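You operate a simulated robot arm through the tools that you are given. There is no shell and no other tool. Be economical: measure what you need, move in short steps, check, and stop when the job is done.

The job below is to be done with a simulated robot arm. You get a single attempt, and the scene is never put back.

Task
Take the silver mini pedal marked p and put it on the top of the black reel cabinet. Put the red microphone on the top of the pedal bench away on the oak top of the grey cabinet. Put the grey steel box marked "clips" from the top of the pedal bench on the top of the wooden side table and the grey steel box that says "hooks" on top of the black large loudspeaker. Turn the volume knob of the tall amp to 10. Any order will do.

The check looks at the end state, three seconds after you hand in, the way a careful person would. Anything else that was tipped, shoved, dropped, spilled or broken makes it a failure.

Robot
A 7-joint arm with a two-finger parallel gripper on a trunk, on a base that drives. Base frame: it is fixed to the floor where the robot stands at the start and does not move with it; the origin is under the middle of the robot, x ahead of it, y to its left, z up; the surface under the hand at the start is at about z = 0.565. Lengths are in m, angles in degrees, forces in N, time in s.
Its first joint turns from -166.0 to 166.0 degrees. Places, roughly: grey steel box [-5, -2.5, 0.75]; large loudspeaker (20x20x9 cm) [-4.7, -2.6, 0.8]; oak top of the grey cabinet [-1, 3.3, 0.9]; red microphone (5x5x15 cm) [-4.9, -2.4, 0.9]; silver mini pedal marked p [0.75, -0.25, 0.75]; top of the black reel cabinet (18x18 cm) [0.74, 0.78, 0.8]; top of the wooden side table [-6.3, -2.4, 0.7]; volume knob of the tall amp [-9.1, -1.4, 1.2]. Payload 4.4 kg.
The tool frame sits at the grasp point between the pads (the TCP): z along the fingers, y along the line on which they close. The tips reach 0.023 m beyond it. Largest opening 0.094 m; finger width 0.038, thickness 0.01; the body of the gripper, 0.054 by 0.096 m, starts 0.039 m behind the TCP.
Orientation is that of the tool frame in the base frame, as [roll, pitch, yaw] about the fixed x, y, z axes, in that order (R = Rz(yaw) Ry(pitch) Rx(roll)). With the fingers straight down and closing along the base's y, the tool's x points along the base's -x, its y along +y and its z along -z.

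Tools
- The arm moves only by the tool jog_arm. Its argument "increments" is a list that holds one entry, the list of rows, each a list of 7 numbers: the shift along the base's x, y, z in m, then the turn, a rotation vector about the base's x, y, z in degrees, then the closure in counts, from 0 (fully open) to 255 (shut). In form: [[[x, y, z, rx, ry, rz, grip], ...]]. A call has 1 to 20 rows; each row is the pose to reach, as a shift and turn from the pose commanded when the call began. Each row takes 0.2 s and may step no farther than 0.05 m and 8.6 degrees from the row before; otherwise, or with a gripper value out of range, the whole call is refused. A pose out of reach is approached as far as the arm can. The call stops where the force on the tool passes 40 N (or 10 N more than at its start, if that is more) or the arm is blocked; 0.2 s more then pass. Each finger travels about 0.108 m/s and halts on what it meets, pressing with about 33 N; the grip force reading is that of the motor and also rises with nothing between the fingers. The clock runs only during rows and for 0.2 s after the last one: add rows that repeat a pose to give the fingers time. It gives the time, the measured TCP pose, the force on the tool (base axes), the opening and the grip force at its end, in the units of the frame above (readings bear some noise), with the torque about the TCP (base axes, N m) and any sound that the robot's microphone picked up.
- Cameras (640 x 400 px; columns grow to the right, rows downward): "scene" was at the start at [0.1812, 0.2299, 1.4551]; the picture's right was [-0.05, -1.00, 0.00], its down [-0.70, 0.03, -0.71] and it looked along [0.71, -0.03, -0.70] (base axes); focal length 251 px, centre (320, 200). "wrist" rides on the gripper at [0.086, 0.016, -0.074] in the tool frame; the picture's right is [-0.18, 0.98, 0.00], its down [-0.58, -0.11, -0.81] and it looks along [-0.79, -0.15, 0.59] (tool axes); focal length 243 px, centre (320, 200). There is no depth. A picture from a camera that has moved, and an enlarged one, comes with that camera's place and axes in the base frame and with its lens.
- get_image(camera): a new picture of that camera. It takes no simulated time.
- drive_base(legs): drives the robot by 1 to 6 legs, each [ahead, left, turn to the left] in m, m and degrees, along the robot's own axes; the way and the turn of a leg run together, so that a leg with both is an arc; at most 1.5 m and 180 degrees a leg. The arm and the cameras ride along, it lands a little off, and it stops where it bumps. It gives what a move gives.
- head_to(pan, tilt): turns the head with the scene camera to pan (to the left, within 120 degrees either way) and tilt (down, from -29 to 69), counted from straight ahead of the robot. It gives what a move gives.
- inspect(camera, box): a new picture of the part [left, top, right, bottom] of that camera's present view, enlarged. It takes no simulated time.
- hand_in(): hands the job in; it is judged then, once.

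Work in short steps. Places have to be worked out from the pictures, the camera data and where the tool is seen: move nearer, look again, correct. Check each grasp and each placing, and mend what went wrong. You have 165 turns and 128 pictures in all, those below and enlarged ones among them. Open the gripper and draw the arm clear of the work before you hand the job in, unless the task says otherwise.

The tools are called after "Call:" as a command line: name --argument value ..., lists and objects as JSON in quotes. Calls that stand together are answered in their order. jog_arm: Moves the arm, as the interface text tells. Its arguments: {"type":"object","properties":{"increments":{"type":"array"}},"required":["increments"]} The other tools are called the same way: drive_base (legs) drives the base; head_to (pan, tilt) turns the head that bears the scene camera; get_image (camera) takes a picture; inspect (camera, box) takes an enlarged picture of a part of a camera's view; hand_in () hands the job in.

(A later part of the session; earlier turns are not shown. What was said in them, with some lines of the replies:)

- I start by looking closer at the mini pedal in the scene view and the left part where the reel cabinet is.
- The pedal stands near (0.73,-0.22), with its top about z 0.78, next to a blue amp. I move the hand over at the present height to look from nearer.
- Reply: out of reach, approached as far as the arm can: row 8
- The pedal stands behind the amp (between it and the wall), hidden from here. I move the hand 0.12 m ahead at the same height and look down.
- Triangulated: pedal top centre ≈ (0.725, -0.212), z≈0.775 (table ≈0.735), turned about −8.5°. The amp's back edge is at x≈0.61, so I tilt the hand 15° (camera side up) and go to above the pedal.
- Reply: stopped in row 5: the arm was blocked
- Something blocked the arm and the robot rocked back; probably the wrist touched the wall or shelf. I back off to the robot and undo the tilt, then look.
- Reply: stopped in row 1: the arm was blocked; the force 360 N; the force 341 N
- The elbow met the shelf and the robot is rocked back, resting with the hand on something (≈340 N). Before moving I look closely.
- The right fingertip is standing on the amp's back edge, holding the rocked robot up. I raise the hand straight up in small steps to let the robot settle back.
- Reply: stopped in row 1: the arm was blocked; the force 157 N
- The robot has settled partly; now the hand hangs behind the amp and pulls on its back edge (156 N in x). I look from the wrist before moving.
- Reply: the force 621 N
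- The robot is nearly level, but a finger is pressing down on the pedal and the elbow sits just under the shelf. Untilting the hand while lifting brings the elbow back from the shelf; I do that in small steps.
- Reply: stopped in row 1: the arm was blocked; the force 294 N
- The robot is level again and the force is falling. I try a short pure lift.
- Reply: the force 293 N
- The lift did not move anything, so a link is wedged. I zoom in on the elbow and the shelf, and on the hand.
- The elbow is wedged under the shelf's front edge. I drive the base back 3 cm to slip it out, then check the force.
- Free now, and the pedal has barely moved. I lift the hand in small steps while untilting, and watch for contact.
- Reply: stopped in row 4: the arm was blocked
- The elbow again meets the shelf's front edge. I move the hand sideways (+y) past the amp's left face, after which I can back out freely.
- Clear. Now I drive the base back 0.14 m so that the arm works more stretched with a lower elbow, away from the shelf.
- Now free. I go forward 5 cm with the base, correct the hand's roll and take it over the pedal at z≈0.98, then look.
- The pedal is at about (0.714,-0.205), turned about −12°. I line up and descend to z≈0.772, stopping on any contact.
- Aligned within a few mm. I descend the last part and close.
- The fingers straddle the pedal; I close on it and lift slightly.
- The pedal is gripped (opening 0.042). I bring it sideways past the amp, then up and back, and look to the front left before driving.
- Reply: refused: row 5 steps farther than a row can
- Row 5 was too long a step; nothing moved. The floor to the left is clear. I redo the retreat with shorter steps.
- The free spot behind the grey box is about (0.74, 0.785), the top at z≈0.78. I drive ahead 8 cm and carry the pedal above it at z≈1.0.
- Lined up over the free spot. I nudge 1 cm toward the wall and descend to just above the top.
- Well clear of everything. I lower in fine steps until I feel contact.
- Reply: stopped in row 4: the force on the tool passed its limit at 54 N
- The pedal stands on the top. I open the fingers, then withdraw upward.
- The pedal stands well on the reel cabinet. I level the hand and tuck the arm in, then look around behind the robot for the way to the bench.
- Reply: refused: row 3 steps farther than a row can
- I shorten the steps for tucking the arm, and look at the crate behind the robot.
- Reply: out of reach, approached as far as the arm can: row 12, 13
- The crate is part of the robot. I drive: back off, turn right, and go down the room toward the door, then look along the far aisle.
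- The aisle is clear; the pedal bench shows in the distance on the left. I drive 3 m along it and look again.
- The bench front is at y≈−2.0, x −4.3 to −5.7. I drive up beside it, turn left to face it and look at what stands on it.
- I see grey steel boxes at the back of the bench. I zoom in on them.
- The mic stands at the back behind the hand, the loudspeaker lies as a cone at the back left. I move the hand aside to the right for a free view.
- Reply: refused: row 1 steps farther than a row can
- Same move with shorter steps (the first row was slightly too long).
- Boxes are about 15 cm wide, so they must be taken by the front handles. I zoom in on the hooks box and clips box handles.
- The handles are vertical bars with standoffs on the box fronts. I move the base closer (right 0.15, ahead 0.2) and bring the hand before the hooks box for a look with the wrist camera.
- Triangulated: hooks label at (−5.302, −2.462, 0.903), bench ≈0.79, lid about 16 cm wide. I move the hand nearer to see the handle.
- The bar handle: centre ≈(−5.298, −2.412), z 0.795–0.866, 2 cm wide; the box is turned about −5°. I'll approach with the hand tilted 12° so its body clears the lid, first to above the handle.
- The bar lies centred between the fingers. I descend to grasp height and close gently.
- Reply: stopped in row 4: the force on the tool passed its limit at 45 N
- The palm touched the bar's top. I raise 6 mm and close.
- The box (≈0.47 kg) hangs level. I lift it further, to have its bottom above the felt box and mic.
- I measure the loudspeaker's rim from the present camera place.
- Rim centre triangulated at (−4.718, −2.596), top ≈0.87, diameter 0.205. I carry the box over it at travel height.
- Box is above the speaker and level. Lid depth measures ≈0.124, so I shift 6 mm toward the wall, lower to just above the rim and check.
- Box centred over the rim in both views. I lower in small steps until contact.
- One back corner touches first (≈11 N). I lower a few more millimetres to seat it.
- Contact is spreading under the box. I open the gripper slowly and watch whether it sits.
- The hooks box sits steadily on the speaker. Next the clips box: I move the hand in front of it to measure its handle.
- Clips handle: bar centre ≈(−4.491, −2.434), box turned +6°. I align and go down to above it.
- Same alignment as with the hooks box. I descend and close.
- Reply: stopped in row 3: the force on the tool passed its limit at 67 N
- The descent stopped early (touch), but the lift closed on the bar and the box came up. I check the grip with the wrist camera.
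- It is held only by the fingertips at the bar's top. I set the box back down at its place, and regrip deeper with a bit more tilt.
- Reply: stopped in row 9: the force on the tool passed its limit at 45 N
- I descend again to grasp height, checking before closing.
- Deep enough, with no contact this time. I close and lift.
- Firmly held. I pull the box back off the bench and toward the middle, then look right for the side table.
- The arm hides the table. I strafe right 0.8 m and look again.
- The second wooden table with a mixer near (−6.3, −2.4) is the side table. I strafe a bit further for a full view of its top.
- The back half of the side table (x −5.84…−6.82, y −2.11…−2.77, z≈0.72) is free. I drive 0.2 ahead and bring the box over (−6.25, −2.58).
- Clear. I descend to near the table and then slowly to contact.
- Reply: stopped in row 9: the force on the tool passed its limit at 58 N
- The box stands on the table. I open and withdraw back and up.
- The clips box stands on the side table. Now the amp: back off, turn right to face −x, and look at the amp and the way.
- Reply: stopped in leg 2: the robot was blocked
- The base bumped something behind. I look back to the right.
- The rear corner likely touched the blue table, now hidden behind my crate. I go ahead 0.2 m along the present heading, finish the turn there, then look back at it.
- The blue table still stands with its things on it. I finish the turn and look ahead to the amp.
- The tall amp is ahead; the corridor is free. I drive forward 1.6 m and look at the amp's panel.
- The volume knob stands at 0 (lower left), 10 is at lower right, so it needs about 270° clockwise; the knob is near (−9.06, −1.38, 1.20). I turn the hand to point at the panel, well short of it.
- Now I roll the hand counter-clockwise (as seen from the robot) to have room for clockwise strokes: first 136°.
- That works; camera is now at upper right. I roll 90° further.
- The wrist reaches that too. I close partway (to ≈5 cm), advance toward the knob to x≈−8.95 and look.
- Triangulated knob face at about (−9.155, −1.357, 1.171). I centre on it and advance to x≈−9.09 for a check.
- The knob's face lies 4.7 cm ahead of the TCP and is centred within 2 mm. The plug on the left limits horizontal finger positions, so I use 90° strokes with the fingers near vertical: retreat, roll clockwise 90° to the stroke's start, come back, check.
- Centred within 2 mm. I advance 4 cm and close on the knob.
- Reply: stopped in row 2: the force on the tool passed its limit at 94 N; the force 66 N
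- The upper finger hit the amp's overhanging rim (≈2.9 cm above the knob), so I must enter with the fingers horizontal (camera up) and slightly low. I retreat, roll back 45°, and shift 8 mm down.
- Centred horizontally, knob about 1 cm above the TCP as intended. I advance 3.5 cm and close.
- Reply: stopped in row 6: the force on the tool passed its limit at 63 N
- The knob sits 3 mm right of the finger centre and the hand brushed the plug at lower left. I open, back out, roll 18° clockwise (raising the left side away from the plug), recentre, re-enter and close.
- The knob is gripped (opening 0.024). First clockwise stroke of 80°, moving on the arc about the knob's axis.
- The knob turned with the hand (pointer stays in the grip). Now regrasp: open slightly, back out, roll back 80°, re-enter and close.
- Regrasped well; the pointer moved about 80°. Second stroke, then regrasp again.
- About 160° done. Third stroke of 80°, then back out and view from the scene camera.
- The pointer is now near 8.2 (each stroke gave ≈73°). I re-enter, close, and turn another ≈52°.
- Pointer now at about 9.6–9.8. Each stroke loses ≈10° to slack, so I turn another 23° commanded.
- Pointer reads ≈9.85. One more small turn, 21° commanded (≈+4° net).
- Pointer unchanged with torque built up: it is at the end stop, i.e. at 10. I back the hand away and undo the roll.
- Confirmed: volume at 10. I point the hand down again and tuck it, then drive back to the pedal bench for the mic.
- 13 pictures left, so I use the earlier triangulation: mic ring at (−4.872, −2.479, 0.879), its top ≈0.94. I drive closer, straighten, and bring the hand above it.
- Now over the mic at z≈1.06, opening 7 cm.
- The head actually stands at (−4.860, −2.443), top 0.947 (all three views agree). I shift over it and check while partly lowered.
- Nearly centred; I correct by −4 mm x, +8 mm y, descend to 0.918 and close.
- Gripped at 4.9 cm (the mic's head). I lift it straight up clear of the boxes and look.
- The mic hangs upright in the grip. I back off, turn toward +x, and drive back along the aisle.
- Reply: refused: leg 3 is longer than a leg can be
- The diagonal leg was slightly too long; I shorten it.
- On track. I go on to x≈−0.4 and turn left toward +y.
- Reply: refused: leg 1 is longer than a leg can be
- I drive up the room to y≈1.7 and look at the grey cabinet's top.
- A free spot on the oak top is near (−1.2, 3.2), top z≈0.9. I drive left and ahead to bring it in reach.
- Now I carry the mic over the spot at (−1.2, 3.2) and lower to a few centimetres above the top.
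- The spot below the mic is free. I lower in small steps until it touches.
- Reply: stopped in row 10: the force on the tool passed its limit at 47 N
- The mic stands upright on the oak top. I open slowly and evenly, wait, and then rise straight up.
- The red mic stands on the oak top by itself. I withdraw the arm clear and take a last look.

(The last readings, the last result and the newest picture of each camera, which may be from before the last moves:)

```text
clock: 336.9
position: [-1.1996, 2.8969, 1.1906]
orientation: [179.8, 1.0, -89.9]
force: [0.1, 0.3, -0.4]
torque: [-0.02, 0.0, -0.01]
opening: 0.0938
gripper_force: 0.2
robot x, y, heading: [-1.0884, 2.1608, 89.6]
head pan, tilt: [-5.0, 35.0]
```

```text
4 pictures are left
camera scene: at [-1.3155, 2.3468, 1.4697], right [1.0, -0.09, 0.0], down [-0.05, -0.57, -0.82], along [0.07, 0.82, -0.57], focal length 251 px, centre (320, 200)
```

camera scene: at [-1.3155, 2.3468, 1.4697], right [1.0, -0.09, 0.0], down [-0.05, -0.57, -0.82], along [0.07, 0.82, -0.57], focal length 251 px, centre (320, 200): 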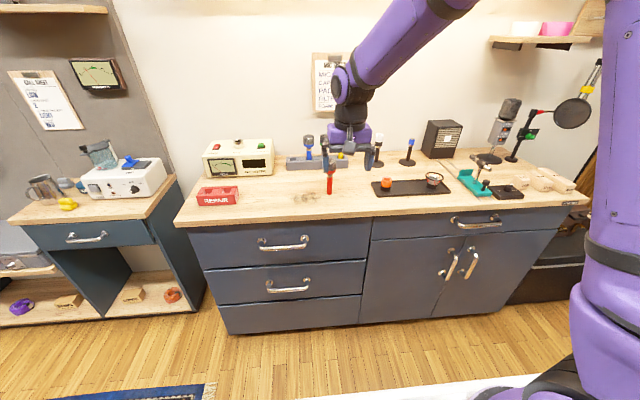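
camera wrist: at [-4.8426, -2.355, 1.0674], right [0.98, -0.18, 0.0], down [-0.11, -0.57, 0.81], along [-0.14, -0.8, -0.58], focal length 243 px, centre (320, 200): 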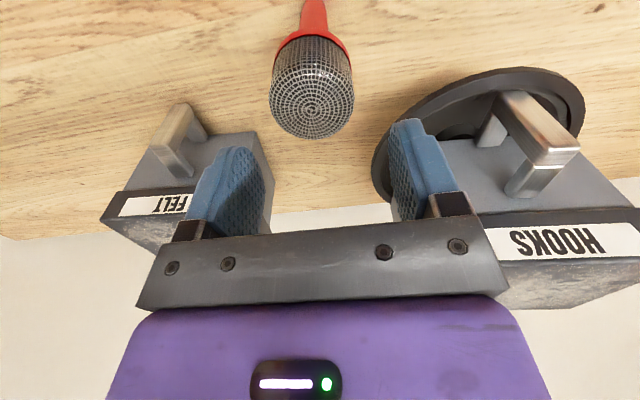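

All five parts are done and the arm is clear; I hand in.

Call:
hand_in

```text
The job is handed in.
```

I did all five parts and handed the job in, but two bumps along the way could count against it.

**Placements**
- **Pedal:** the silver mini pedal marked p stands on the top of the reel cabinet, behind the grey box.
- **Hooks box:** it sits on top of the loudspeaker and was still there when I passed it later.
- **Clips box:** it stands on the clear back half of the wooden side table.
- **Volume knob:** it is turned to its end stop, and the pointer reads 10.
- **Microphone:** the red mic stands upright and unsupported on the oak top of the grey cabinet.

**Bumps**
- **First attempt at the pedal:** the elbow caught on the wall shelf and the robot rocked back. For a moment the hand pressed hard on the blue amp and then on the pedal. The shelf items, amp and pedal looked in place and undamaged afterwards, though I did not go back for a closer look.
- **Turning near the side table:** the robot's rear corner bumped something, most likely the small blue table. The table was still upright with its things on it, but I can't rule out a slight shove.
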